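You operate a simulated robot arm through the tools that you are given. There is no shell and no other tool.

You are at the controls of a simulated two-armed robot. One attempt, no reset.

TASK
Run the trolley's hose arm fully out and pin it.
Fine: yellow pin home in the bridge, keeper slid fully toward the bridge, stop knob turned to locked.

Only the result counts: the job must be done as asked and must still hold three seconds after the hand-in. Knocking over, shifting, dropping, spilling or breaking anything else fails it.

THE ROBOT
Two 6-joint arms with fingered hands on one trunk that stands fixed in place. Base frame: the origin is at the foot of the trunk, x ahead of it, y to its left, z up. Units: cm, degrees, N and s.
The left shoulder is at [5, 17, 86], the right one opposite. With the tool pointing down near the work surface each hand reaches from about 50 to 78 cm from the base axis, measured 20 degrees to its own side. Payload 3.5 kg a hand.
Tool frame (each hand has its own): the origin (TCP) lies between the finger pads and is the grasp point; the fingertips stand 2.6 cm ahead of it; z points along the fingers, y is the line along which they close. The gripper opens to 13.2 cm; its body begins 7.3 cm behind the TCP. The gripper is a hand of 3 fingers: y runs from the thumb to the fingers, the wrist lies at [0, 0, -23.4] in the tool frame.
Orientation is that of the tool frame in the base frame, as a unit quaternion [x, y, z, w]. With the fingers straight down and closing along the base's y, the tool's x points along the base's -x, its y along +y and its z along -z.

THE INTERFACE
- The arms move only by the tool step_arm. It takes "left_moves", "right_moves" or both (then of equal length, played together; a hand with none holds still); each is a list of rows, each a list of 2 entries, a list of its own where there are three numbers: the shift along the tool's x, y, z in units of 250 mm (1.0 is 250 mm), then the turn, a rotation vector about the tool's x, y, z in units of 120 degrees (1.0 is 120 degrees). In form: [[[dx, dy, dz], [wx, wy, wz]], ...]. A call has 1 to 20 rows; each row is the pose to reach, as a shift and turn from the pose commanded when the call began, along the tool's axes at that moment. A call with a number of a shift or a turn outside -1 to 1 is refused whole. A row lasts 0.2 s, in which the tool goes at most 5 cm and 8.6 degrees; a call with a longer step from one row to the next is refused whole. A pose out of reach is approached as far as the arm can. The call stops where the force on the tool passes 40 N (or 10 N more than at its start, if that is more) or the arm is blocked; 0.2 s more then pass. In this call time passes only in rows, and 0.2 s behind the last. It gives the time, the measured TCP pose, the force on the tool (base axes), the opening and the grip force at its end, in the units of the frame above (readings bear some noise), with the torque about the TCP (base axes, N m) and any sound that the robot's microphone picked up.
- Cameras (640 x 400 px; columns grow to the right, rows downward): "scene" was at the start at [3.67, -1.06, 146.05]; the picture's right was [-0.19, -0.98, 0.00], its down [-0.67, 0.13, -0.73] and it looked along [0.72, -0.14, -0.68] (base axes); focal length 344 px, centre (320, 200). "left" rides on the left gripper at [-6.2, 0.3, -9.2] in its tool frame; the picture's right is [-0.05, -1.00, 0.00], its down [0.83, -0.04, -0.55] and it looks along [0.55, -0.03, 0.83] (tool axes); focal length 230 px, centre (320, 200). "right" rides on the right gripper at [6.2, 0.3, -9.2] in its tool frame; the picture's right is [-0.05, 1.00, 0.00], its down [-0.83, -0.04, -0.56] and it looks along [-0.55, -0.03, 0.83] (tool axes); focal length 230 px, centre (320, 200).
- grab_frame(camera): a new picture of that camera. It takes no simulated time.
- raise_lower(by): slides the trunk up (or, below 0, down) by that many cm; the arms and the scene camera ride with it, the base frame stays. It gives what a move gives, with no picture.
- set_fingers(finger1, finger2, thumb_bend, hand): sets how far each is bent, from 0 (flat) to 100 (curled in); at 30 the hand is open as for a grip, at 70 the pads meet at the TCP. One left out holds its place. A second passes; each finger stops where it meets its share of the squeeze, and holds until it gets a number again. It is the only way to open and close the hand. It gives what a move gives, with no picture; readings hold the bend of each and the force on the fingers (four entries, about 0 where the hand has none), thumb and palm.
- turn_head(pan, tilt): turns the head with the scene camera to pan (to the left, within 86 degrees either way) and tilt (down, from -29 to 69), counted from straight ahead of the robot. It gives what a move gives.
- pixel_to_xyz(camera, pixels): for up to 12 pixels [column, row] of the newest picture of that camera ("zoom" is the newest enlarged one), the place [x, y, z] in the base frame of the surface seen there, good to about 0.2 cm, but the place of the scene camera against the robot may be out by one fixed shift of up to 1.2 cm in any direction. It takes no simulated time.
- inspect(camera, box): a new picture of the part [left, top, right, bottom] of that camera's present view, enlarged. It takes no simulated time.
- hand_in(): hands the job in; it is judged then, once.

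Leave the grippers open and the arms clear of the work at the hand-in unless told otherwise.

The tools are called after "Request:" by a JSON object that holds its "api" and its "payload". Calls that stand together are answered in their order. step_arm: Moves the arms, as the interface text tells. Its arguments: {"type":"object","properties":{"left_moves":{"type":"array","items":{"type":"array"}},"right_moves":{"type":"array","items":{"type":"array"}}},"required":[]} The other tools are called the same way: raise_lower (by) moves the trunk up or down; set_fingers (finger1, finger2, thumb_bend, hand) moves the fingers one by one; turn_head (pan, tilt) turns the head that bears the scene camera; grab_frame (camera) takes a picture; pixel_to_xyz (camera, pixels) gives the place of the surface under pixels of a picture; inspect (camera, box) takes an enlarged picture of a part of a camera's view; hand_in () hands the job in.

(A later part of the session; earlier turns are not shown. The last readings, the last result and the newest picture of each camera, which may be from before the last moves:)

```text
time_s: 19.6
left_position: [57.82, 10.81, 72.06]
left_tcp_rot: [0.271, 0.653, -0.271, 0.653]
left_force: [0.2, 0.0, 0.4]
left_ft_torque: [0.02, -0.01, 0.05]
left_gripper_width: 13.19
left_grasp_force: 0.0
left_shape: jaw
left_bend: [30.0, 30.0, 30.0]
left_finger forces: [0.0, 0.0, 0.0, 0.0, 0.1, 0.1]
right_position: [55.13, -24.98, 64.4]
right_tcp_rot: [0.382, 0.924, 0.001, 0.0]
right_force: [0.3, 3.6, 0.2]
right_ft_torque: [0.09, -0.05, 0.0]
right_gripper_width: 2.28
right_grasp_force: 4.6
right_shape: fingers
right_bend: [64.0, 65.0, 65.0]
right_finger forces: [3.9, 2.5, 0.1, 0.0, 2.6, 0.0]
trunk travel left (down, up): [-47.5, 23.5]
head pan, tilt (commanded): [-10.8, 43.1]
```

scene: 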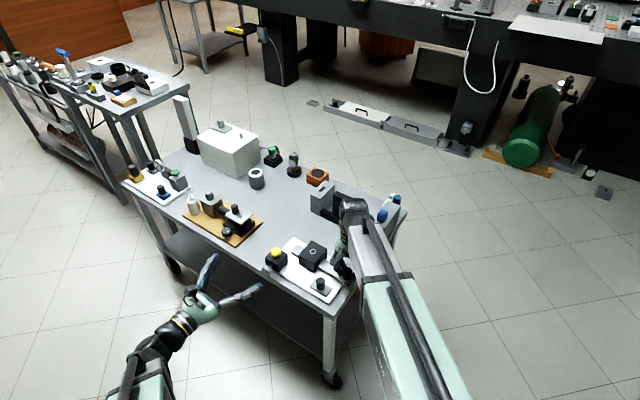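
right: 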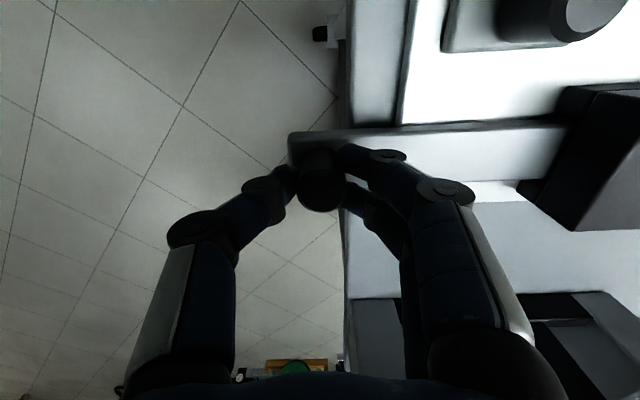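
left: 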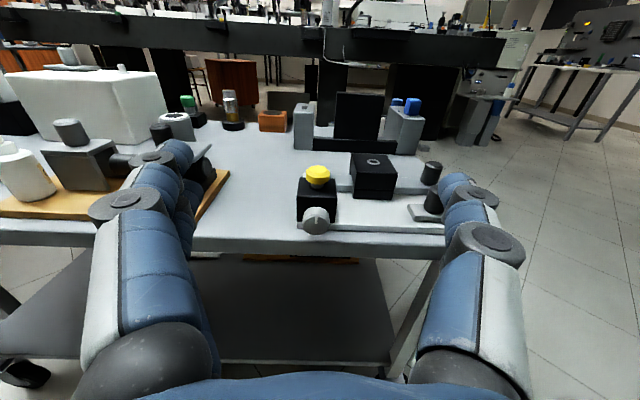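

Force is starting to rise (about 3.6 N, measured travel less than commanded). I push on another 0.3 cm to confirm the end stop.

Request:
{"api": "step_arm", "payload": {"right_moves": [[[0, -0.004, 0], [0, 0, 0]], [[0, -0.008, 0], [0, 0, 0]], [[0, -0.012, 0], [0, 0, 0]]]}}

```text
time_s: 20.4
left_position: [57.91, 10.85, 71.85]
left_tcp_rot: [0.27, 0.653, -0.27, 0.653]
left_force: [0.1, -0.5, 0.8]
left_ft_torque: [-0.02, -0.03, 0.0]
left_gripper_width: 13.21
left_grasp_force: 0.1
left_shape: jaw
left_bend: [30.0, 30.0, 30.0]
left_finger forces: [0.0, 0.0, 0.1, 0.1, 0.1, 0.0]
right_position: [54.92, -25.19, 64.32]
right_tcp_rot: [0.383, 0.924, 0.0, -0.001]
right_force: [5.2, 5.7, 1.3]
right_ft_torque: [0.15, -0.12, -0.03]
right_gripper_width: 2.28
right_grasp_force: 5.7
right_shape: fingers
right_bend: [63.0, 64.0, 66.0]
right_finger forces: [5.3, 4.2, 0.0, 0.0, 1.2, 0.0]
trunk travel left (down, up): [-47.5, 23.5]
head pan, tilt (commanded): [-10.8, 43.1]
```

Reaction is now purely along the bar, 7.7 N and climbing: that is the stop. One more 0.2 cm press to seat it fully.

Request:
{"api": "step_arm", "payload": {"right_moves": [[[0, -0.004, 0], [0, 0, 0]], [[0, -0.008, 0], [0, 0, 0]]]}}

Request:
{"api": "inspect", "payload": {"camera": "scene", "box": [255, 230, 375, 310]}}

```text
time_s: 21.0
left_position: [57.77, 10.91, 72.0]
left_tcp_rot: [0.27, 0.653, -0.271, 0.654]
left_force: [-0.4, 0.1, -1.1]
left_ft_torque: [0.01, -0.02, -0.02]
left_gripper_width: 13.22
left_grasp_force: 0.0
left_shape: jaw
left_bend: [30.0, 30.0, 30.0]
left_finger forces: [0.0, 0.0, 0.1, 0.1, 0.0, 0.0]
right_position: [54.67, -25.36, 64.34]
right_tcp_rot: [0.383, 0.924, 0.001, 0.001]
right_force: [8.5, 7.1, 4.5]
right_ft_torque: [0.18, -0.24, -0.04]
right_gripper_width: 2.34
right_grasp_force: 6.7
right_shape: fingers
right_bend: [62.0, 63.0, 67.0]
right_finger forces: [6.5, 6.2, 0.0, 0.0, 0.4, 0.0]
trunk travel left (down, up): [-47.5, 23.5]
head pan, tilt (commanded): [-10.8, 43.1]
```

```text
5.00 times, centred on (315, 270) of scene
```

zoom: 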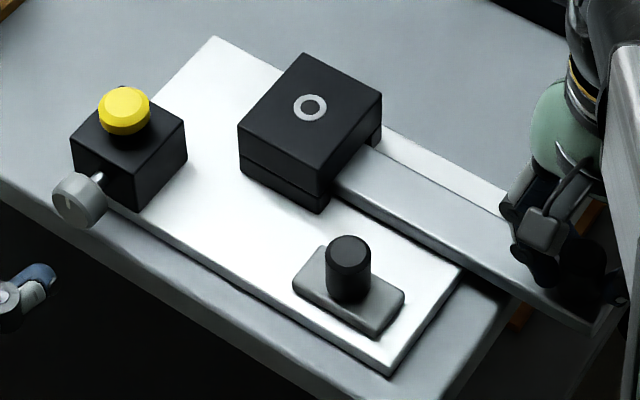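

Stop confirmed: 11 N reaction, bar fully out, trolley and plate unmoved. I now open the right hand and lift straight off the knob, then check that the bar stays out.

Request:
{"api": "set_fingers", "payload": {"hand": "right", "finger1": 52, "finger2": 52, "thumb_bend": 52}}

Request:
{"api": "step_arm", "payload": {"right_moves": [[[0, 0, -0.06], [0, 0, 0]], [[0, 0, -0.14], [0, 0, 0]], [[0, 0, -0.24], [0, 0, 0]], [[0, 0, -0.36], [0, 0, 0]], [[0, 0, -0.48], [0, 0, 0]]]}}

Request:
{"api": "grab_frame", "payload": {"camera": "right"}}

Request:
{"api": "grab_frame", "payload": {"camera": "scene"}}

```text
time_s: 22.0
left_position: [57.78, 10.82, 71.99]
left_tcp_rot: [0.271, 0.653, -0.271, 0.653]
left_force: [0.7, -0.5, 0.5]
left_ft_torque: [-0.03, 0.02, 0.02]
left_gripper_width: 13.18
left_grasp_force: 0.1
left_shape: jaw
left_bend: [30.0, 30.0, 30.0]
left_finger forces: [0.1, 0.0, 0.0, 0.0, 0.0, 0.1]
right_position: [54.62, -25.29, 64.26]
right_tcp_rot: [0.382, 0.924, 0.0, 0.0]
right_force: [0.2, -1.2, -0.3]
right_ft_torque: [0.0, 0.01, -0.01]
right_gripper_width: 6.03
right_grasp_force: 0.0
right_shape: fingers
right_bend: [52.0, 52.0, 52.0]
right_finger forces: [0.0, 0.0, 0.1, 0.0, 0.0, 0.1]
trunk travel left (down, up): [-47.5, 23.5]
head pan, tilt (commanded): [-10.8, 43.1]
```

```text
time_s: 23.2
left_position: [57.72, 10.86, 72.03]
left_tcp_rot: [0.27, 0.653, -0.27, 0.653]
left_force: [0.1, 0.2, 0.3]
left_ft_torque: [0.01, -0.03, -0.02]
left_gripper_width: 13.19
left_grasp_force: 0.0
left_shape: jaw
left_bend: [30.0, 30.0, 30.0]
left_finger forces: [0.1, 0.0, 0.0, 0.1, 0.0, 0.0]
right_position: [54.52, -25.03, 76.3]
right_tcp_rot: [0.383, 0.924, 0.0, 0.0]
right_force: [0.4, 0.3, 0.2]
right_ft_torque: [-0.02, -0.03, 0.03]
right_gripper_width: 6.05
right_grasp_force: 0.0
right_shape: fingers
right_bend: [52.0, 52.0, 52.0]
right_finger forces: [0.0, 0.0, 0.0, 0.0, 0.0, 0.0]
trunk travel left (down, up): [-47.5, 23.5]
head pan, tilt (commanded): [-10.8, 43.1]
```

```text
taken
```

right: 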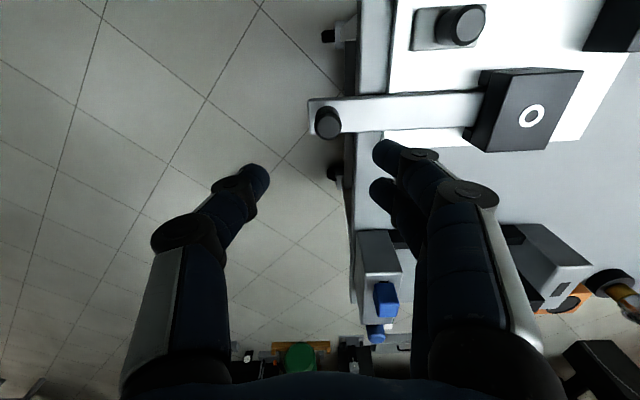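

```text
taken
```

scene: 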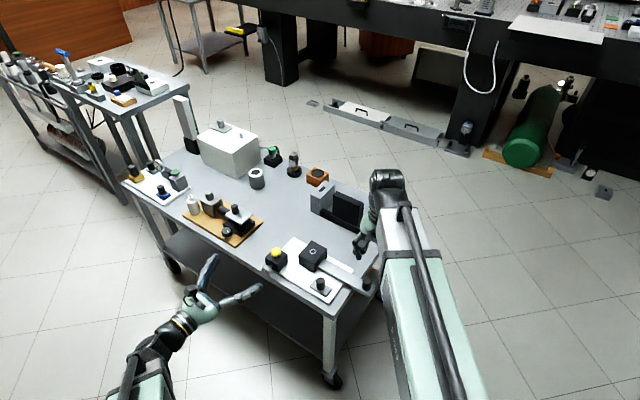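

The bar stays out. Before sending the right hand to the pin I back the left hand away so they don't meet, while the right hand travels toward the pin at a height of 76 cm.

Request:
{"api": "step_arm", "payload": {"left_moves": [[[0, 0.06, -0.06], [0, 0, 0]], [[0, 0.12, -0.12], [0, 0, 0]], [[0, 0.18, -0.18], [0, 0, 0]], [[0, 0.24, -0.24], [0, 0, 0]], [[0, 0.32, -0.24], [0, 0, 0]]]}}

Request:
{"api": "step_arm", "payload": {"right_moves": [[[0.046, 0.16, 0], [0, 0, 0]], [[0.09, 0.32, 0], [0, 0, 0]], [[0.137, 0.48, 0], [0, 0, 0]], [[0.18, 0.64, 0], [0, 0, 0]], [[0.22, 0.8, 0], [0, 0, 0]], [[0.25, 0.94, 0], [0, 0, 0]], [[0.268, 0.999, 0], [0, 0, 0]]]}}

Request:
{"api": "grab_frame", "payload": {"camera": "right"}}

```text
time_s: 24.4
left_position: [58.98, 20.89, 72.01]
left_tcp_rot: [0.27, 0.653, -0.27, 0.653]
left_force: [-0.4, 0.1, -0.8]
left_ft_torque: [0.0, -0.01, 0.0]
left_gripper_width: 13.16
left_grasp_force: 0.1
left_shape: jaw
left_bend: [30.0, 30.0, 30.0]
left_finger forces: [0.1, 0.1, 0.1, 0.0, 0.1, 0.1]
right_position: [54.59, -25.19, 76.19]
right_tcp_rot: [0.382, 0.924, 0.0, 0.0]
right_force: [0.2, -1.6, 0.0]
right_ft_torque: [0.0, 0.0, 0.01]
right_gripper_width: 6.04
right_grasp_force: 0.0
right_shape: fingers
right_bend: [52.0, 52.0, 52.0]
right_finger forces: [0.0, 0.0, 0.1, 0.1, 0.1, 0.1]
trunk travel left (down, up): [-47.5, 23.5]
head pan, tilt (commanded): [-10.8, 43.1]
```

```text
time_s: 26.0
left_position: [59.03, 20.81, 71.86]
left_tcp_rot: [0.27, 0.653, -0.271, 0.653]
left_force: [0.3, 0.5, -0.1]
left_ft_torque: [-0.02, 0.01, 0.0]
left_gripper_width: 13.16
left_grasp_force: 0.2
left_shape: jaw
left_bend: [30.0, 30.0, 30.0]
left_finger forces: [0.0, 0.0, 0.0, 0.1, 0.0, 0.0]
right_position: [67.62, -3.09, 76.26]
right_tcp_rot: [0.383, 0.924, 0.001, -0.001]
right_force: [0.0, 2.2, 0.2]
right_ft_torque: [0.0, -0.05, 0.02]
right_gripper_width: 6.03
right_grasp_force: 0.1
right_shape: fingers
right_bend: [52.0, 52.0, 52.0]
right_finger forces: [0.0, 0.0, 0.1, 0.1, 0.0, 0.0]
trunk travel left (down, up): [-47.5, 23.5]
head pan, tilt (commanded): [-10.8, 43.1]
```

```text
taken
```

right: 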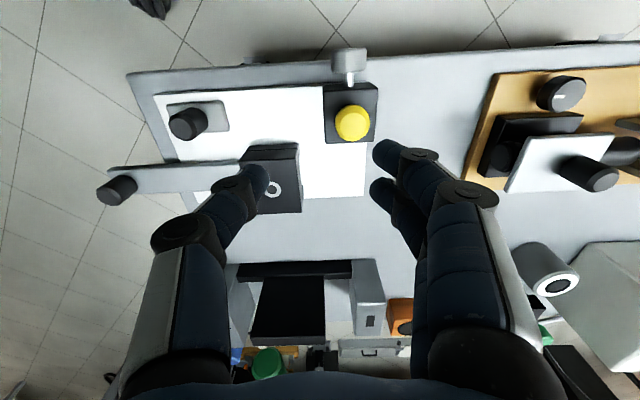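

The right camera now sees the yellow head at (352,122), the grey knob at (349,62), and the ring at (272,190). I'll zoom and read the pin's exact place.

Request:
{"api": "inspect", "payload": {"camera": "right", "box": [300, 40, 412, 150]}}

```text
3.64 times, centred on (356, 95) of right
```

zoom: 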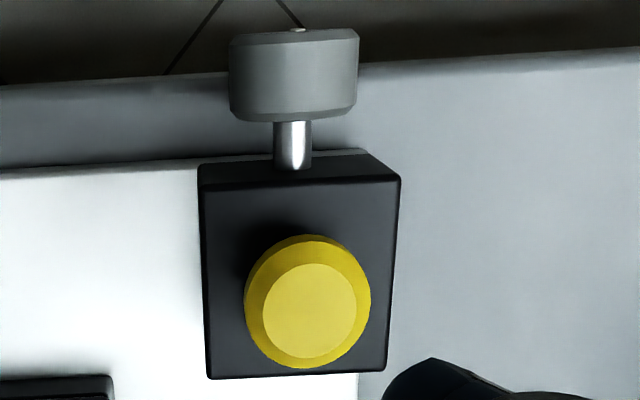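

I read the pin head's top face (309,310), its edges, the block corners, and the grey knob's ends.

Request:
{"api": "pixel_to_xyz", "payload": {"camera": "zoom", "pixels": [[309, 310], [268, 310], [350, 310], [309, 268], [309, 352], [250, 300], [204, 190], [396, 182], [384, 368], [212, 374], [295, 75], [292, 145]]}}

Request:
{"api": "pixel_to_xyz", "payload": {"camera": "zoom", "pixels": [[240, 45], [350, 45], [240, 110], [350, 110], [295, 40], [295, 112], [297, 31], [292, 125], [292, 165], [200, 80], [500, 70], [100, 200]]}}

```text
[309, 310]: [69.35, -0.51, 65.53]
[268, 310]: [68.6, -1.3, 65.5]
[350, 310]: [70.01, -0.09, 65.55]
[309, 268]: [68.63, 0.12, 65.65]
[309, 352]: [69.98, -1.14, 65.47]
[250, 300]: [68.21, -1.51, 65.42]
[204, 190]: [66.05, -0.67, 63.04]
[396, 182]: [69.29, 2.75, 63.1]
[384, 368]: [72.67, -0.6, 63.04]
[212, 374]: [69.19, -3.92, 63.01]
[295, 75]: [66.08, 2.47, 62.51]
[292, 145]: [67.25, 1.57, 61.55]
```

```text
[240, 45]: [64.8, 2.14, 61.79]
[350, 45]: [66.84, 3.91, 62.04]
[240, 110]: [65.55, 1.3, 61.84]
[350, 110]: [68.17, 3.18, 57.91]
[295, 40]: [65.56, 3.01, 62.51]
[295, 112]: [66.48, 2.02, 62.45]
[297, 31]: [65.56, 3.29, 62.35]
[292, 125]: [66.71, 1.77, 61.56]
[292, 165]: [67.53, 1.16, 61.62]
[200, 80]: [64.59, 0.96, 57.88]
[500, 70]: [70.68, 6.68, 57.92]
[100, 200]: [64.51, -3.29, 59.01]
```

Pin centre is (69.3,-0.6), head top 65.5, about 3.2 cm across; block top 63.1. I move over it and come down to 69.5 first.

Request:
{"api": "step_arm", "payload": {"right_moves": [[[0.024, 0.118, 0], [0, 0, 0]], [[0.024, 0.118, 0.09], [0, 0, 0]], [[0.024, 0.118, 0.18], [0, 0, 0]], [[0.024, 0.118, 0.27], [0, 0, 0]]]}}

Request:
{"api": "grab_frame", "payload": {"camera": "right"}}

Request:
{"api": "inspect", "payload": {"camera": "left", "box": [320, 100, 560, 250]}}

```text
time_s: 27.0
left_position: [59.03, 20.8, 72.02]
left_tcp_rot: [0.27, 0.653, -0.27, 0.653]
left_force: [0.1, -0.7, 0.2]
left_ft_torque: [0.01, 0.0, 0.02]
left_gripper_width: 13.18
left_grasp_force: 0.1
left_shape: jaw
left_bend: [30.0, 30.0, 30.0]
left_finger forces: [0.0, 0.0, 0.0, 0.0, 0.1, 0.0]
right_position: [69.24, -0.46, 69.63]
right_tcp_rot: [0.383, 0.924, 0.0, -0.001]
right_force: [-0.2, -0.3, -0.3]
right_ft_torque: [-0.02, -0.02, 0.0]
right_gripper_width: 6.07
right_grasp_force: 0.1
right_shape: fingers
right_bend: [52.0, 52.0, 52.0]
right_finger forces: [0.0, 0.0, 0.0, 0.0, 0.0, 0.0]
trunk travel left (down, up): [-47.5, 23.5]
head pan, tilt (commanded): [-10.8, 43.1]
```

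```text
taken
```

right: 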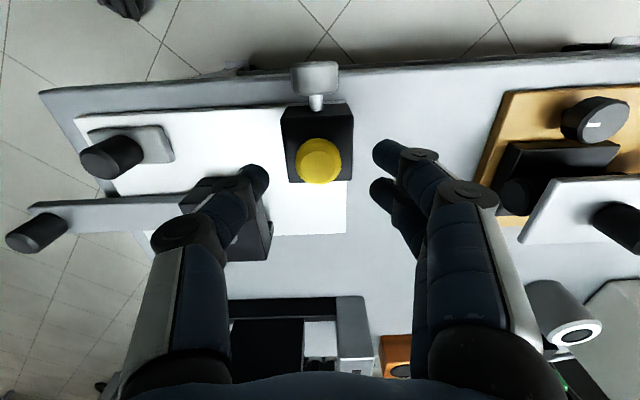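

```text
2.67 times, centred on (440, 175) of left
```

zoom: 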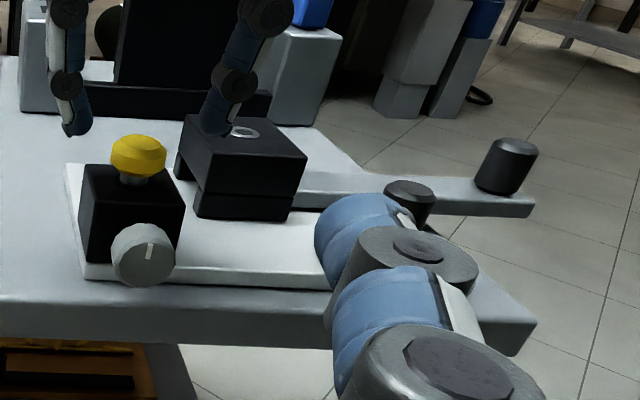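

The fingers straddle the yellow head evenly. I go down 3 cm to 66.6, so the fingertips stay above the block top, then close gently.

Request:
{"api": "step_arm", "payload": {"right_moves": [[[0, 0, 0.04], [0, 0, 0]], [[0, 0, 0.08], [0, 0, 0]], [[0, 0, 0.12], [0, 0, 0]]]}}

Request:
{"api": "set_fingers", "payload": {"hand": "right", "finger1": 58, "finger2": 58, "thumb_bend": 58}}

Request:
{"api": "inspect", "payload": {"camera": "left", "box": [320, 110, 440, 210]}}

Request:
{"api": "grab_frame", "payload": {"camera": "right"}}

```text
time_s: 27.8
left_position: [59.11, 20.71, 71.91]
left_tcp_rot: [0.27, 0.653, -0.271, 0.653]
left_force: [-0.1, 1.3, 0.0]
left_ft_torque: [-0.04, 0.03, -0.03]
left_gripper_width: 13.18
left_grasp_force: 0.1
left_shape: jaw
left_bend: [30.0, 30.0, 30.0]
left_finger forces: [0.0, 0.0, 0.0, 0.1, 0.1, 0.1]
right_position: [69.3, -0.51, 66.67]
right_tcp_rot: [0.382, 0.924, 0.001, 0.0]
right_force: [0.6, -0.2, 0.5]
right_ft_torque: [0.02, -0.03, -0.03]
right_gripper_width: 6.06
right_grasp_force: 0.0
right_shape: fingers
right_bend: [52.0, 52.0, 52.0]
right_finger forces: [0.1, 0.0, 0.0, 0.0, 0.1, 0.0]
trunk travel left (down, up): [-47.5, 23.5]
head pan, tilt (commanded): [-10.8, 43.1]
```

```text
time_s: 28.8
left_position: [59.24, 20.8, 72.01]
left_tcp_rot: [0.27, 0.653, -0.271, 0.653]
left_force: [0.8, -0.3, -0.3]
left_ft_torque: [0.01, 0.01, -0.01]
left_gripper_width: 13.21
left_grasp_force: 0.0
left_shape: jaw
left_bend: [30.0, 30.0, 30.0]
left_finger forces: [0.0, 0.0, 0.0, 0.0, 0.1, 0.1]
right_position: [69.24, -0.43, 66.71]
right_tcp_rot: [0.382, 0.924, 0.0, -0.001]
right_force: [0.0, -0.7, 0.2]
right_ft_torque: [-0.01, -0.02, 0.01]
right_gripper_width: 4.49
right_grasp_force: 0.0
right_shape: fingers
right_bend: [57.0, 57.0, 57.0]
right_finger forces: [0.0, 0.1, 0.0, 0.0, 0.0, 0.0]
trunk travel left (down, up): [-47.5, 23.5]
head pan, tilt (commanded): [-10.8, 43.1]
```

```text
4.00 times, centred on (380, 160) of left
```

zoom: 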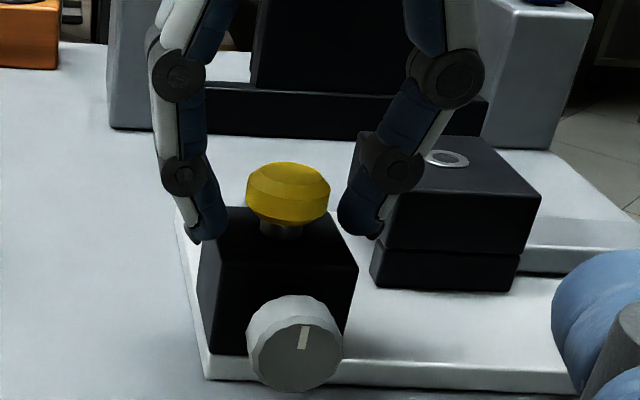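

```text
taken
```

right: 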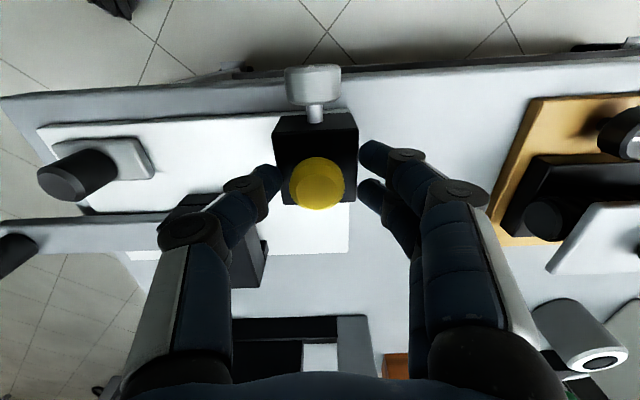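

The fingertips appear level with the block's top, so I raise 0.4 cm before closing to avoid scraping the block, then close in steps.

Request:
{"api": "step_arm", "payload": {"right_moves": [[[0, -0.004, -0.016], [0, 0, 0]]]}}

Request:
{"api": "set_fingers", "payload": {"hand": "right", "finger1": 61, "finger2": 61, "thumb_bend": 61}}

Request:
{"api": "inspect", "payload": {"camera": "left", "box": [320, 110, 440, 210]}}

```text
time_s: 29.2
left_position: [59.23, 20.76, 72.05]
left_tcp_rot: [0.27, 0.653, -0.271, 0.653]
left_force: [0.3, -0.6, 0.1]
left_ft_torque: [-0.03, 0.02, -0.03]
left_gripper_width: 13.16
left_grasp_force: 0.0
left_shape: jaw
left_bend: [30.0, 30.0, 30.0]
left_finger forces: [0.0, 0.0, 0.1, 0.1, 0.1, 0.0]
right_position: [69.25, -0.52, 66.99]
right_tcp_rot: [0.383, 0.924, 0.0, 0.0]
right_force: [1.0, 1.1, -0.5]
right_ft_torque: [-0.02, 0.02, 0.0]
right_gripper_width: 4.51
right_grasp_force: 0.0
right_shape: fingers
right_bend: [57.0, 57.0, 57.0]
right_finger forces: [0.0, 0.0, 0.0, 0.0, 0.1, 0.0]
trunk travel left (down, up): [-47.5, 23.5]
head pan, tilt (commanded): [-10.8, 43.1]
```

```text
time_s: 30.2
left_position: [59.07, 20.84, 71.99]
left_tcp_rot: [0.271, 0.653, -0.27, 0.653]
left_force: [0.5, -0.7, -0.4]
left_ft_torque: [-0.02, -0.02, -0.02]
left_gripper_width: 13.18
left_grasp_force: 0.0
left_shape: jaw
left_bend: [30.0, 30.0, 30.0]
left_finger forces: [0.0, 0.0, 0.0, 0.1, 0.0, 0.0]
right_position: [69.13, -0.51, 66.99]
right_tcp_rot: [0.383, 0.924, 0.0, 0.0]
right_force: [0.1, -0.3, 0.1]
right_ft_torque: [0.0, 0.02, -0.03]
right_gripper_width: 3.33
right_grasp_force: 0.3
right_shape: fingers
right_bend: [61.0, 61.0, 61.0]
right_finger forces: [0.1, 0.0, 0.0, 0.0, 0.5, 0.0]
trunk travel left (down, up): [-47.5, 23.5]
head pan, tilt (commanded): [-10.8, 43.1]
```

```text
4.00 times, centred on (380, 160) of left
```

zoom: 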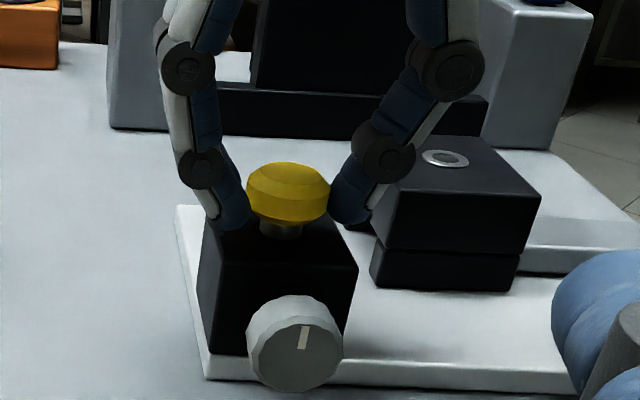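

The tips now flank the head, with the thumb just touching (0.5 N). I close to a firm hold.

Request:
{"api": "set_fingers", "payload": {"hand": "right", "finger1": 66, "finger2": 66, "thumb_bend": 66}}

Request:
{"api": "inspect", "payload": {"camera": "left", "box": [320, 110, 440, 210]}}

```text
time_s: 31.2
left_position: [59.19, 20.81, 71.99]
left_tcp_rot: [0.271, 0.653, -0.27, 0.653]
left_force: [-0.3, -0.9, 0.6]
left_ft_torque: [0.0, 0.02, 0.01]
left_gripper_width: 13.19
left_grasp_force: 0.0
left_shape: jaw
left_bend: [30.0, 30.0, 30.0]
left_finger forces: [0.1, 0.1, 0.0, 0.0, 0.0, 0.0]
right_position: [69.22, -0.59, 66.98]
right_tcp_rot: [0.383, 0.924, 0.0, 0.0]
right_force: [-2.8, -1.0, -0.9]
right_ft_torque: [-0.06, 0.04, -0.04]
right_gripper_width: 2.54
right_grasp_force: 4.2
right_shape: fingers
right_bend: [65.0, 63.0, 64.0]
right_finger forces: [0.8, 2.0, 0.0, 0.0, 5.4, 0.1]
trunk travel left (down, up): [-47.5, 23.5]
head pan, tilt (commanded): [-10.8, 43.1]
```

```text
4.00 times, centred on (380, 160) of left
```

zoom: 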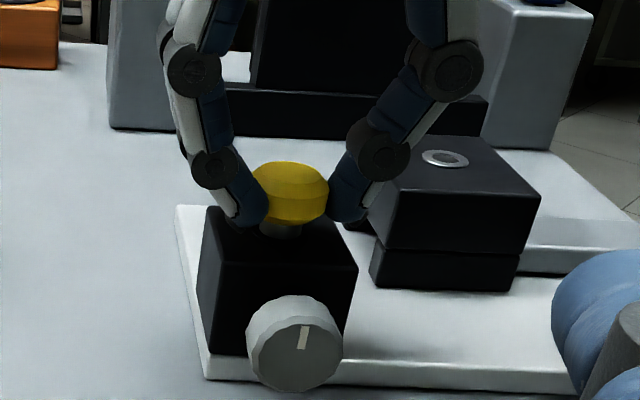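

All three digits hold the head (grip 4.2 N). I try lifting 0.6 cm slowly to see whether the pin comes free or is held by the grey knob.

Request:
{"api": "step_arm", "payload": {"right_moves": [[[0, 0, -0.008], [0, 0, 0]], [[0, 0, -0.016], [0, 0, 0]], [[0, 0, -0.024], [0, 0, 0]]]}}

Request:
{"api": "inspect", "payload": {"camera": "left", "box": [320, 110, 440, 210]}}

```text
time_s: 32.0
left_position: [59.09, 20.84, 71.95]
left_tcp_rot: [0.27, 0.654, -0.27, 0.654]
left_force: [0.1, 0.0, -0.2]
left_ft_torque: [0.04, 0.0, -0.02]
left_gripper_width: 13.19
left_grasp_force: 0.2
left_shape: jaw
left_bend: [30.0, 30.0, 30.0]
left_finger forces: [0.0, 0.1, 0.0, 0.0, 0.0, 0.1]
right_position: [69.14, -0.52, 67.56]
right_tcp_rot: [0.383, 0.924, 0.0, 0.0]
right_force: [-0.9, -1.7, -0.4]
right_ft_torque: [0.02, 0.04, -0.05]
right_gripper_width: 2.49
right_grasp_force: 4.1
right_shape: fingers
right_bend: [65.0, 63.0, 64.0]
right_finger forces: [0.9, 2.8, 0.1, 0.0, 4.6, 0.1]
trunk travel left (down, up): [-47.5, 23.5]
head pan, tilt (commanded): [-10.8, 43.1]
```

```text
4.00 times, centred on (380, 160) of left
```

zoom: 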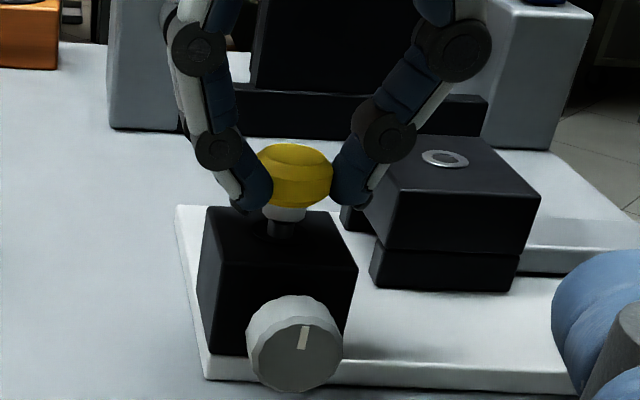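

The pin rises freely; a silver collar and thinner shank show under the head. While the shank is still guided by the hole I tighten the grip, then lift further.

Request:
{"api": "set_fingers", "payload": {"hand": "right", "finger1": 72, "finger2": 72, "thumb_bend": 72}}

Request:
{"api": "step_arm", "payload": {"right_moves": [[[0, 0, -0.02], [0, 0, 0]], [[0, 0, -0.04], [0, 0, 0]], [[0, 0, -0.06], [0, 0, 0]], [[0, 0, -0.08], [0, 0, 0]]]}}

Request:
{"api": "inspect", "payload": {"camera": "left", "box": [320, 90, 440, 190]}}

```text
time_s: 33.0
left_position: [59.05, 20.82, 72.01]
left_tcp_rot: [0.271, 0.653, -0.271, 0.653]
left_force: [0.4, -0.4, 0.6]
left_ft_torque: [0.0, 0.0, -0.01]
left_gripper_width: 13.2
left_grasp_force: 0.1
left_shape: jaw
left_bend: [30.0, 30.0, 30.0]
left_finger forces: [0.0, 0.0, 0.0, 0.0, 0.0, 0.0]
right_position: [69.22, -0.54, 67.64]
right_tcp_rot: [0.383, 0.924, 0.0, 0.0]
right_force: [-0.4, 0.9, -0.2]
right_ft_torque: [-0.02, 0.03, 0.0]
right_gripper_width: 2.24
right_grasp_force: 13.3
right_shape: fingers
right_bend: [68.0, 66.0, 66.0]
right_finger forces: [4.9, 7.7, 0.0, 0.0, 13.4, 0.0]
trunk travel left (down, up): [-47.5, 23.5]
head pan, tilt (commanded): [-10.8, 43.1]
```

```text
time_s: 34.0
left_position: [59.16, 20.9, 72.04]
left_tcp_rot: [0.271, 0.653, -0.271, 0.653]
left_force: [0.9, -0.4, -0.1]
left_ft_torque: [0.04, 0.0, 0.02]
left_gripper_width: 13.17
left_grasp_force: 0.1
left_shape: jaw
left_bend: [30.0, 30.0, 30.0]
left_finger forces: [0.0, 0.0, 0.0, 0.0, 0.0, 0.1]
right_position: [69.29, -0.46, 69.63]
right_tcp_rot: [0.383, 0.924, 0.001, 0.0]
right_force: [-2.4, -1.8, -0.1]
right_ft_torque: [-0.08, 0.08, -0.01]
right_gripper_width: 2.26
right_grasp_force: 13.1
right_shape: fingers
right_bend: [69.0, 67.0, 66.0]
right_finger forces: [4.6, 7.3, 0.0, 0.0, 13.7, 0.1]
trunk travel left (down, up): [-47.5, 23.5]
head pan, tilt (commanded): [-10.8, 43.1]
```

```text
4.00 times, centred on (380, 140) of left
```

zoom: 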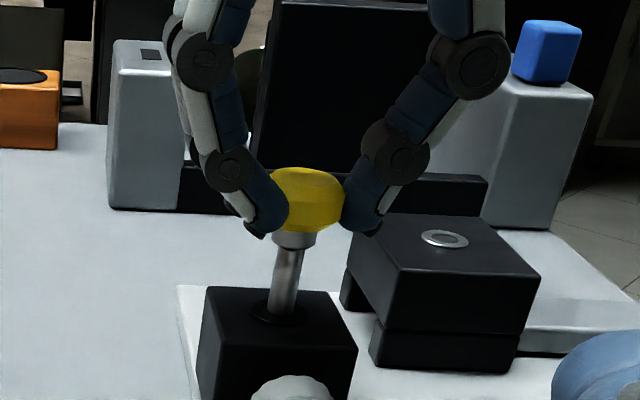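

The shank leans only about as much as the camera perspective explains, so the pin is nearly upright. I lift on until it clears the block.

Request:
{"api": "step_arm", "payload": {"right_moves": [[[0, 0, -0.04], [0, 0, 0]], [[0, 0, -0.08], [0, 0, 0]], [[0, 0, -0.12], [0, 0, 0]], [[0, 0, -0.16], [0, 0, 0]], [[0, 0, -0.2], [0, 0, 0]]]}}

Request:
{"api": "inspect", "payload": {"camera": "left", "box": [320, 60, 480, 200]}}

Request:
{"api": "grab_frame", "payload": {"camera": "right"}}

```text
time_s: 35.2
left_position: [59.04, 20.7, 71.96]
left_tcp_rot: [0.27, 0.653, -0.27, 0.654]
left_force: [-0.5, -0.4, 0.9]
left_ft_torque: [0.02, -0.02, 0.0]
left_gripper_width: 13.2
left_grasp_force: 0.0
left_shape: jaw
left_bend: [30.0, 30.0, 30.0]
left_finger forces: [0.0, 0.1, 0.0, 0.0, 0.0, 0.0]
right_position: [69.21, -0.35, 74.62]
right_tcp_rot: [0.383, 0.924, 0.0, 0.001]
right_force: [-0.5, 0.0, 0.4]
right_ft_torque: [-0.01, -0.02, 0.0]
right_gripper_width: 2.24
right_grasp_force: 13.2
right_shape: fingers
right_bend: [69.0, 67.0, 66.0]
right_finger forces: [5.0, 7.9, 0.1, 0.0, 12.6, 0.0]
trunk travel left (down, up): [-47.5, 23.5]
head pan, tilt (commanded): [-10.8, 43.1]
```

```text
2.86 times, centred on (400, 130) of left
```

zoom: 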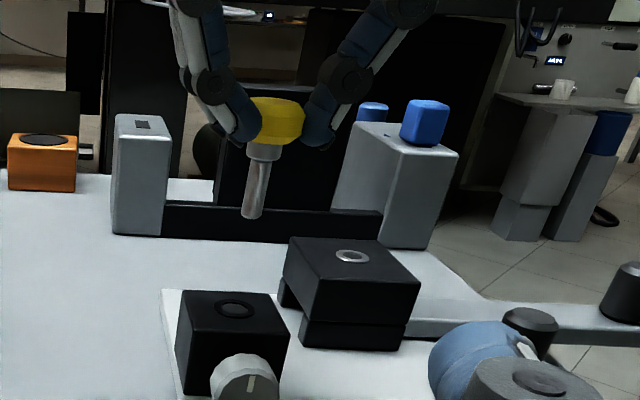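

```text
taken
```

right: 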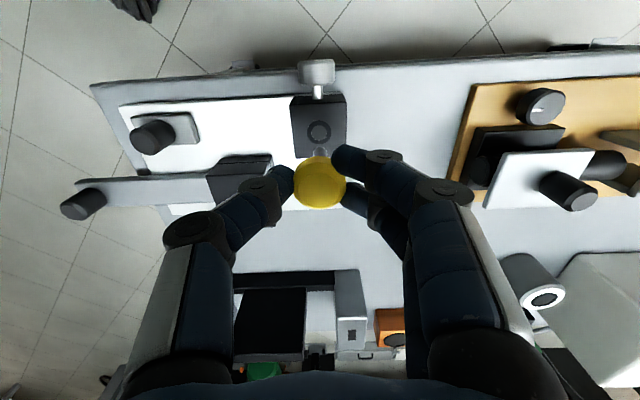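

The pin is out of the block. I'll read points along its shank from the left zoom to find its tip and tilt relative to the hand.

Request:
{"api": "inspect", "payload": {"camera": "left", "box": [360, 80, 440, 145]}}

```text
6.15 times, centred on (400, 112) of left
```

zoom: 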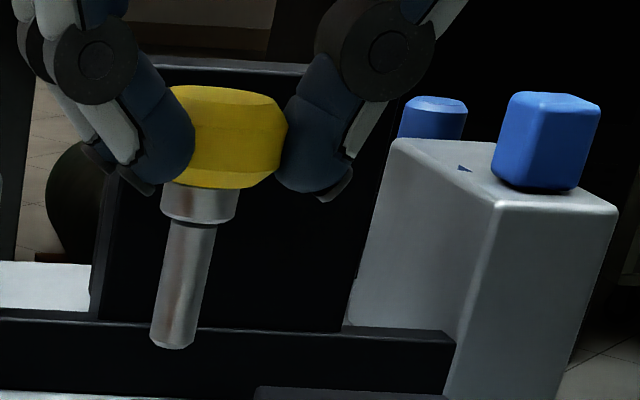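

I read the shank's left and right edges near top and bottom, and the head's front.

Request:
{"api": "pixel_to_xyz", "payload": {"camera": "zoom", "pixels": [[173, 340], [190, 240], [198, 205], [233, 120], [230, 160], [158, 338], [190, 340], [172, 240], [208, 240], [172, 320], [182, 285], [270, 130]]}}

```text
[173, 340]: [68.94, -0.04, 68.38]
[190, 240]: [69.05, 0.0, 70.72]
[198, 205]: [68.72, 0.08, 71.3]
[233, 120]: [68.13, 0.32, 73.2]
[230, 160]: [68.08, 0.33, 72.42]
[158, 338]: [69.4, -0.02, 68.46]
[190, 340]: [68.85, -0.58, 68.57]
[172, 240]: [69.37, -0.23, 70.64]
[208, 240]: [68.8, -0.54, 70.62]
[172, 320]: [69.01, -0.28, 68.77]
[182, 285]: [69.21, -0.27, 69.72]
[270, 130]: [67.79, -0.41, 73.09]
```

The pin is nearly upright, tip about 6.3 cm below the TCP. Now I measure the bridge ring precisely from the left camera.

Request:
{"api": "inspect", "payload": {"camera": "left", "box": [380, 130, 460, 180]}}

Request:
{"api": "inspect", "payload": {"camera": "scene", "box": [295, 235, 335, 270]}}

```text
8.00 times, centred on (420, 155) of left
```

zoom: 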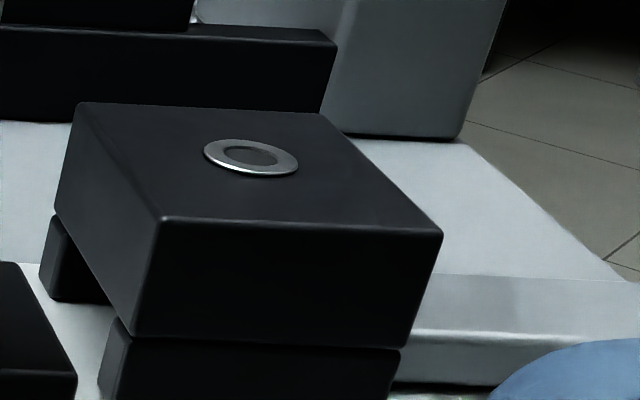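

```text
11.43 times, centred on (315, 252) of scene
```

zoom: 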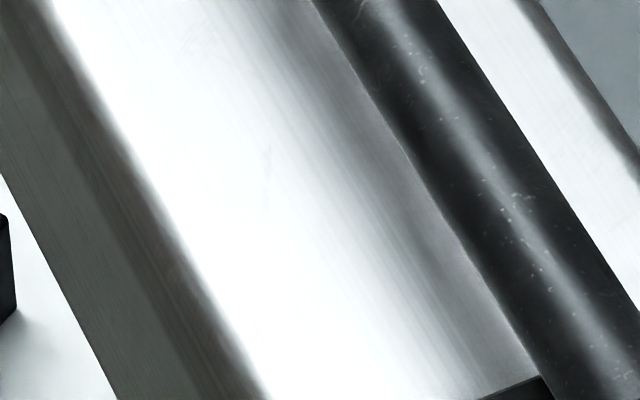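

The right arm blocks the scene camera there, so I rely on the left camera. I repeat that zoom and read the ring's rim and the bridge's top corners.

Request:
{"api": "inspect", "payload": {"camera": "left", "box": [380, 130, 460, 180]}}

Request:
{"api": "pixel_to_xyz", "payload": {"camera": "zoom", "pixels": [[251, 156], [215, 150], [288, 163], [240, 145], [262, 168], [84, 105], [318, 115], [438, 232], [165, 219], [230, 156], [272, 157], [251, 144]]}}

```text
8.00 times, centred on (420, 155) of left
```

zoom: 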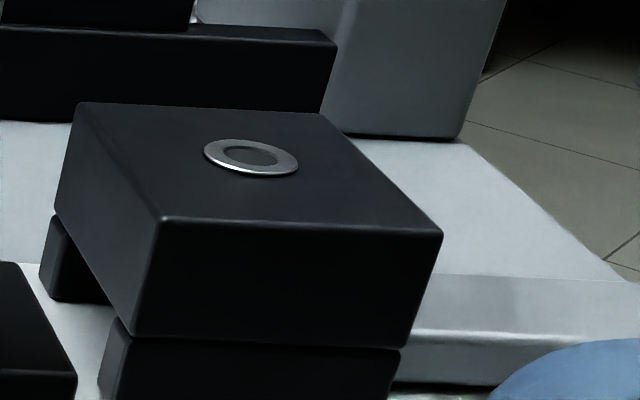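

```text
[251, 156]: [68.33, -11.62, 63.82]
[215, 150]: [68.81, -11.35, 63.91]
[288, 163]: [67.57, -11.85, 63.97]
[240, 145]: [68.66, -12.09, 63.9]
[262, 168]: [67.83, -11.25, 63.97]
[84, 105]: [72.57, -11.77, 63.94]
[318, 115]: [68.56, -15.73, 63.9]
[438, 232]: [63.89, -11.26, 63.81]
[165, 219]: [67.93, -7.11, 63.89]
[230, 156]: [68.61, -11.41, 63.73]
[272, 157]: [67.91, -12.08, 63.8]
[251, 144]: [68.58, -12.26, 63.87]
```

Ring centre is (68.27,-11.6,63.9), so from the pin's parked spot the shift is (-0.97,-10.88). I carry the pin there at this height (tip about 4 cm above the bridge) and then look from the left camera.

Request:
{"api": "step_arm", "payload": {"right_moves": [[[-0.07, -0.084, 0], [0, 0, 0]], [[-0.14, -0.168, 0], [0, 0, 0]], [[-0.21, -0.251, 0], [0, 0, 0]], [[-0.2804, -0.335, 0], [0, 0, 0]], [[-0.2804, -0.335, 0.06], [0, 0, 0]]]}}

Request:
{"api": "inspect", "payload": {"camera": "left", "box": [370, 80, 466, 160]}}

Request:
{"api": "grab_frame", "payload": {"camera": "right"}}

```text
time_s: 36.4
left_position: [59.23, 20.83, 71.95]
left_tcp_rot: [0.271, 0.653, -0.271, 0.653]
left_force: [0.1, 0.5, 0.3]
left_ft_torque: [0.0, -0.02, -0.02]
left_gripper_width: 13.2
left_grasp_force: 0.1
left_shape: jaw
left_bend: [30.0, 30.0, 30.0]
left_finger forces: [0.1, 0.0, 0.0, 0.1, 0.1, 0.0]
right_position: [68.17, -11.45, 72.99]
right_tcp_rot: [0.383, 0.924, -0.001, 0.0]
right_force: [-1.2, 0.3, 0.7]
right_ft_torque: [-0.01, 0.0, -0.01]
right_gripper_width: 2.26
right_grasp_force: 13.4
right_shape: fingers
right_bend: [69.0, 67.0, 66.0]
right_finger forces: [5.0, 7.8, 0.0, 0.0, 12.4, 0.0]
trunk travel left (down, up): [-47.5, 23.5]
head pan, tilt (commanded): [-10.8, 43.1]
```

```text
5.00 times, centred on (418, 120) of left
```

zoom: 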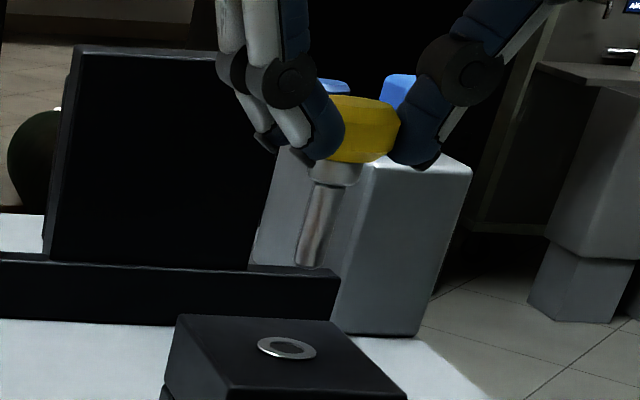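

```text
taken
```

right: 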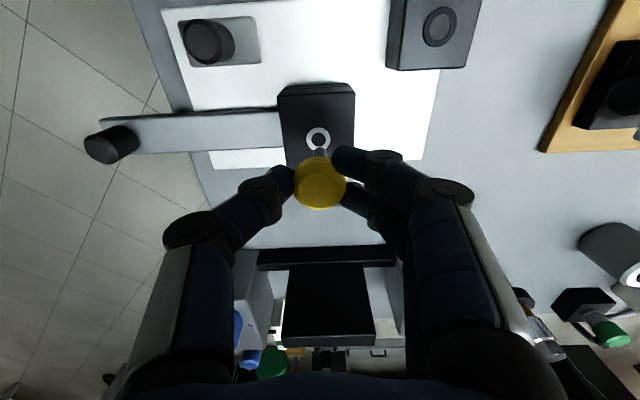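

The pin tip (310,265) hangs just above the ring (287,348). I read the tip's edges, shank top and the ring from this same zoom to compare.

Request:
{"api": "inspect", "payload": {"camera": "left", "box": [390, 105, 440, 160]}}

```text
7.27 times, centred on (415, 132) of left
```

zoom: 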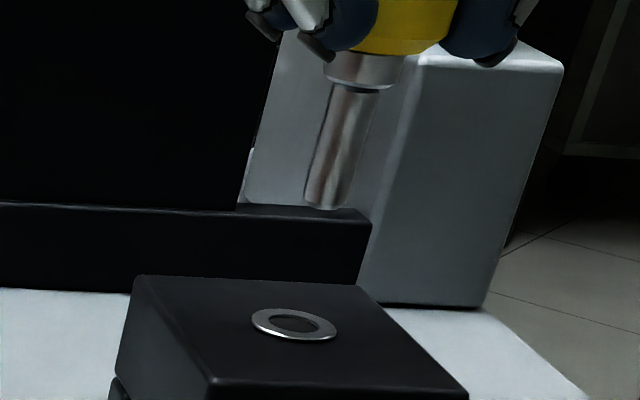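

Request:
{"api": "pixel_to_xyz", "payload": {"camera": "zoom", "pixels": [[326, 200], [309, 190], [346, 194], [335, 150], [320, 148], [356, 152], [345, 100], [294, 323], [260, 318], [330, 332], [275, 323], [313, 324]]}}

```text
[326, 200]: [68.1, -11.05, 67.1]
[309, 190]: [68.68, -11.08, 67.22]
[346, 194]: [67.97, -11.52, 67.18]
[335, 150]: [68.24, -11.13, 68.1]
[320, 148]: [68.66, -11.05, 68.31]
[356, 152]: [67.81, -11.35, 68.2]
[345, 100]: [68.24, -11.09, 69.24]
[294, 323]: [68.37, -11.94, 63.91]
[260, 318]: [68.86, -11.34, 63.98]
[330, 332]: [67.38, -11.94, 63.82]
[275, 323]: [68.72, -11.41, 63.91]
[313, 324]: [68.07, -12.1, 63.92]
```

By comparing projections, the pin axis is about 0.1–0.15 cm short toward the far-right of the hole. I apply that correction and lower the tip to roughly 0.5 cm above the ring for a closer check.

Request:
{"api": "step_arm", "payload": {"right_moves": [[[-0.002, -0.005, 0], [0, 0, 0]], [[-0.002, -0.005, 0.04], [0, 0, 0]], [[-0.002, -0.005, 0.08], [0, 0, 0]]]}}

Request:
{"api": "inspect", "payload": {"camera": "left", "box": [390, 115, 440, 165]}}

Request:
{"api": "inspect", "payload": {"camera": "right", "box": [270, 110, 370, 220]}}

```text
time_s: 37.2
left_position: [59.25, 20.77, 71.99]
left_tcp_rot: [0.27, 0.653, -0.271, 0.653]
left_force: [0.5, -0.4, 0.0]
left_ft_torque: [0.01, 0.01, 0.01]
left_gripper_width: 13.19
left_grasp_force: 0.0
left_shape: jaw
left_bend: [30.0, 30.0, 30.0]
left_finger forces: [0.1, 0.0, 0.0, 0.0, 0.0, 0.0]
right_position: [68.18, -11.47, 71.17]
right_tcp_rot: [0.383, 0.924, 0.0, 0.0]
right_force: [-0.1, -0.7, -0.1]
right_ft_torque: [0.01, 0.02, 0.0]
right_gripper_width: 2.22
right_grasp_force: 12.8
right_shape: fingers
right_bend: [69.0, 67.0, 66.0]
right_finger forces: [5.1, 7.9, 0.0, 0.0, 12.6, 0.1]
trunk travel left (down, up): [-47.5, 23.5]
head pan, tilt (commanded): [-10.8, 43.1]
```

```text
8.00 times, centred on (415, 140) of left
```

zoom: 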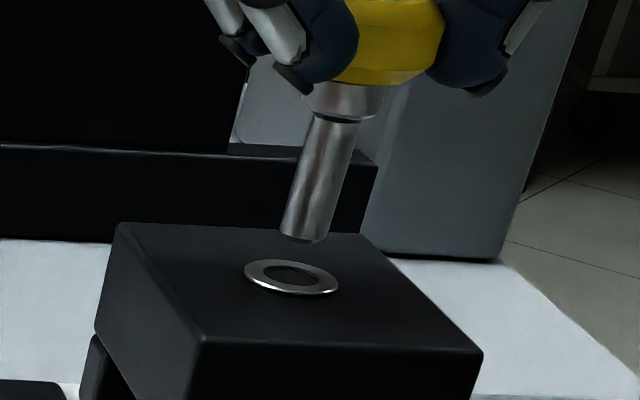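

```text
3.64 times, centred on (320, 165) of right
```

zoom: 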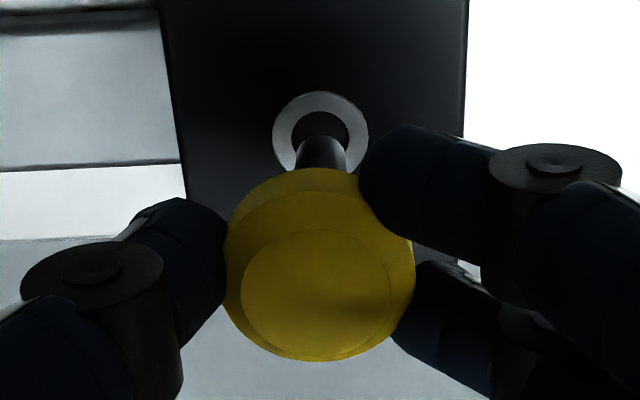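

The right camera shows the shank directly in line with the ring (both at column ~321). I'll zoom tighter to judge the fore–aft alignment.

Request:
{"api": "inspect", "payload": {"camera": "right", "box": [300, 130, 344, 164]}}

```text
11.76 times, centred on (322, 147) of right
```

zoom: 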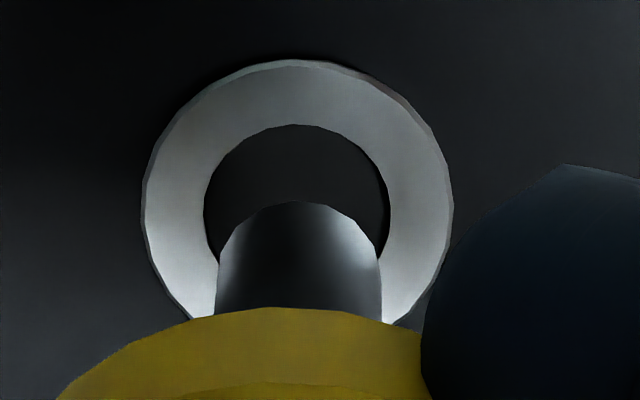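

Seen from above, the shank (radius ~0.49 cm) is centred on the hole (radius ~0.58 cm) to within a few hundredths sideways, and fore–aft agrees within about 0.1 cm. I lower 1.3 cm in fine steps and watch for force.

Request:
{"api": "step_arm", "payload": {"right_moves": [[[0, 0, 0.012], [0, 0, 0]], [[0, 0, 0.024], [0, 0, 0]], [[0, 0, 0.032], [0, 0, 0]], [[0, 0, 0.04], [0, 0, 0]], [[0, 0, 0.046], [0, 0, 0]], [[0, 0, 0.052], [0, 0, 0]]]}}

Request:
{"api": "inspect", "payload": {"camera": "left", "box": [390, 115, 440, 165]}}

Request:
{"api": "inspect", "payload": {"camera": "right", "box": [300, 130, 344, 164]}}

```text
time_s: 38.6
left_position: [59.16, 20.87, 72.11]
left_tcp_rot: [0.269, 0.654, -0.269, 0.654]
left_force: [0.3, -0.4, 0.1]
left_ft_torque: [-0.02, -0.03, 0.0]
left_gripper_width: 13.2
left_grasp_force: 0.0
left_shape: jaw
left_bend: [30.0, 30.0, 30.0]
left_finger forces: [0.0, 0.0, 0.1, 0.0, 0.1, 0.0]
right_position: [68.16, -11.49, 69.77]
right_tcp_rot: [0.383, 0.924, 0.001, 0.0]
right_force: [-5.0, 1.8, 1.5]
right_ft_torque: [0.0, 0.13, -0.03]
right_gripper_width: 2.27
right_grasp_force: 14.2
right_shape: fingers
right_bend: [69.0, 67.0, 66.0]
right_finger forces: [6.4, 7.2, 0.1, 0.0, 14.7, 0.0]
trunk travel left (down, up): [-47.5, 23.5]
head pan, tilt (commanded): [-10.8, 43.1]
```

```text
8.00 times, centred on (415, 140) of left
```

zoom: 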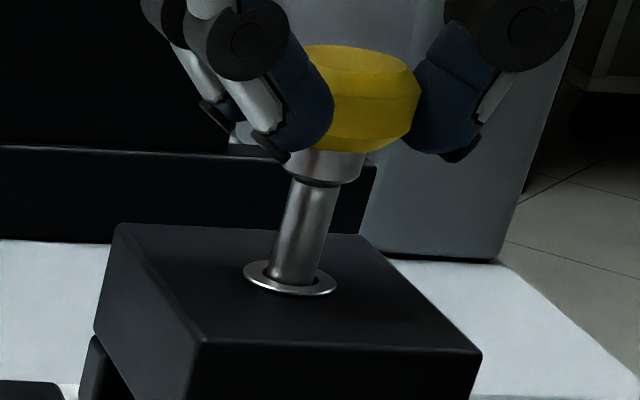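

```text
11.76 times, centred on (322, 147) of right
```

zoom: 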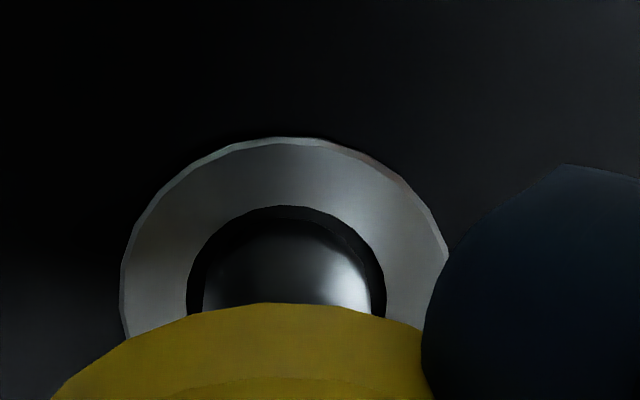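

The shank has entered the hole. A sideways reaction of about 5 N says I'm slightly too far out, so I shift 0.06 cm back and continue lowering gently.

Request:
{"api": "step_arm", "payload": {"right_moves": [[[0.0024, -0.001, 0], [0, 0, 0]], [[0.0024, -0.001, 0.012], [0, 0, 0]], [[0.0024, -0.001, 0.024], [0, 0, 0]], [[0.0024, -0.001, 0.036], [0, 0, 0]]]}}

```text
time_s: 39.6
left_position: [59.12, 20.78, 71.98]
left_tcp_rot: [0.27, 0.653, -0.271, 0.653]
left_force: [0.3, -0.6, 0.2]
left_ft_torque: [-0.02, 0.03, -0.03]
left_gripper_width: 13.2
left_grasp_force: 0.1
left_shape: jaw
left_bend: [30.0, 30.0, 30.0]
left_finger forces: [0.1, 0.0, 0.0, 0.0, 0.0, 0.1]
right_position: [68.03, -11.57, 68.82]
right_tcp_rot: [0.383, 0.924, -0.001, -0.001]
right_force: [0.0, 1.5, 2.8]
right_ft_torque: [-0.01, -0.01, 0.02]
right_gripper_width: 2.21
right_grasp_force: 13.5
right_shape: fingers
right_bend: [69.0, 67.0, 66.0]
right_finger forces: [5.9, 8.3, 0.0, 0.1, 12.6, 0.0]
trunk travel left (down, up): [-47.5, 23.5]
head pan, tilt (commanded): [-10.8, 43.1]
```

Going in smoothly (3 N). I lower another 0.9 cm.

Request:
{"api": "step_arm", "payload": {"right_moves": [[[0, 0, 0.012], [0, 0, 0]], [[0, 0, 0.022], [0, 0, 0]], [[0, 0, 0.03], [0, 0, 0]], [[0, 0, 0.036], [0, 0, 0]]]}}

Request:
{"api": "inspect", "payload": {"camera": "left", "box": [390, 115, 440, 165]}}

```text
time_s: 40.6
left_position: [59.03, 20.83, 71.94]
left_tcp_rot: [0.271, 0.653, -0.271, 0.653]
left_force: [0.9, 0.6, -0.1]
left_ft_torque: [-0.01, -0.04, 0.0]
left_gripper_width: 13.18
left_grasp_force: 0.1
left_shape: jaw
left_bend: [30.0, 30.0, 30.0]
left_finger forces: [0.1, 0.0, 0.0, 0.1, 0.0, 0.0]
right_position: [67.96, -11.52, 68.03]
right_tcp_rot: [0.383, 0.924, 0.0, 0.0]
right_force: [2.5, 0.3, 2.6]
right_ft_torque: [0.0, -0.06, -0.03]
right_gripper_width: 2.2
right_grasp_force: 12.8
right_shape: fingers
right_bend: [69.0, 67.0, 66.0]
right_finger forces: [5.6, 8.8, 0.1, 0.1, 11.4, 0.1]
trunk travel left (down, up): [-47.5, 23.5]
head pan, tilt (commanded): [-10.8, 43.1]
```

```text
8.00 times, centred on (415, 140) of left
```

zoom: 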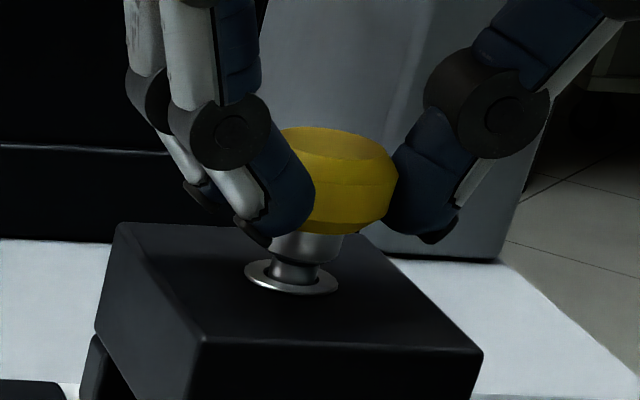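

Only about 0.3 cm of shank is left between collar and ring. I lower on until the collar seats.

Request:
{"api": "step_arm", "payload": {"right_moves": [[[0, 0, 0.006], [0, 0, 0]], [[0, 0, 0.012], [0, 0, 0]], [[0, 0, 0.017], [0, 0, 0]]]}}

Request:
{"api": "inspect", "payload": {"camera": "left", "box": [390, 115, 440, 165]}}

```text
time_s: 41.4
left_position: [59.23, 20.68, 72.05]
left_tcp_rot: [0.27, 0.653, -0.271, 0.653]
left_force: [0.6, -0.7, 0.1]
left_ft_torque: [-0.03, -0.01, -0.04]
left_gripper_width: 13.19
left_grasp_force: 0.0
left_shape: jaw
left_bend: [30.0, 30.0, 30.0]
left_finger forces: [0.0, 0.0, 0.1, 0.0, 0.0, 0.0]
right_position: [67.95, -11.68, 67.59]
right_tcp_rot: [0.383, 0.924, 0.0, 0.0]
right_force: [1.2, 0.4, 3.4]
right_ft_torque: [0.01, -0.06, -0.01]
right_gripper_width: 2.22
right_grasp_force: 13.2
right_shape: fingers
right_bend: [69.0, 67.0, 66.0]
right_finger forces: [5.3, 8.5, 0.1, 0.1, 12.3, 0.0]
trunk travel left (down, up): [-47.5, 23.5]
head pan, tilt (commanded): [-10.8, 43.1]
```

```text
8.00 times, centred on (415, 140) of left
```

zoom: 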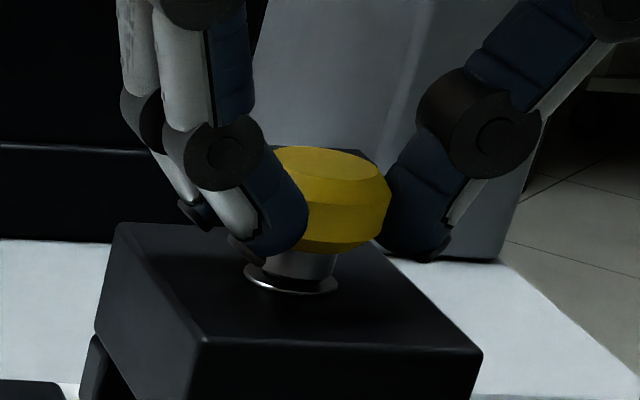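

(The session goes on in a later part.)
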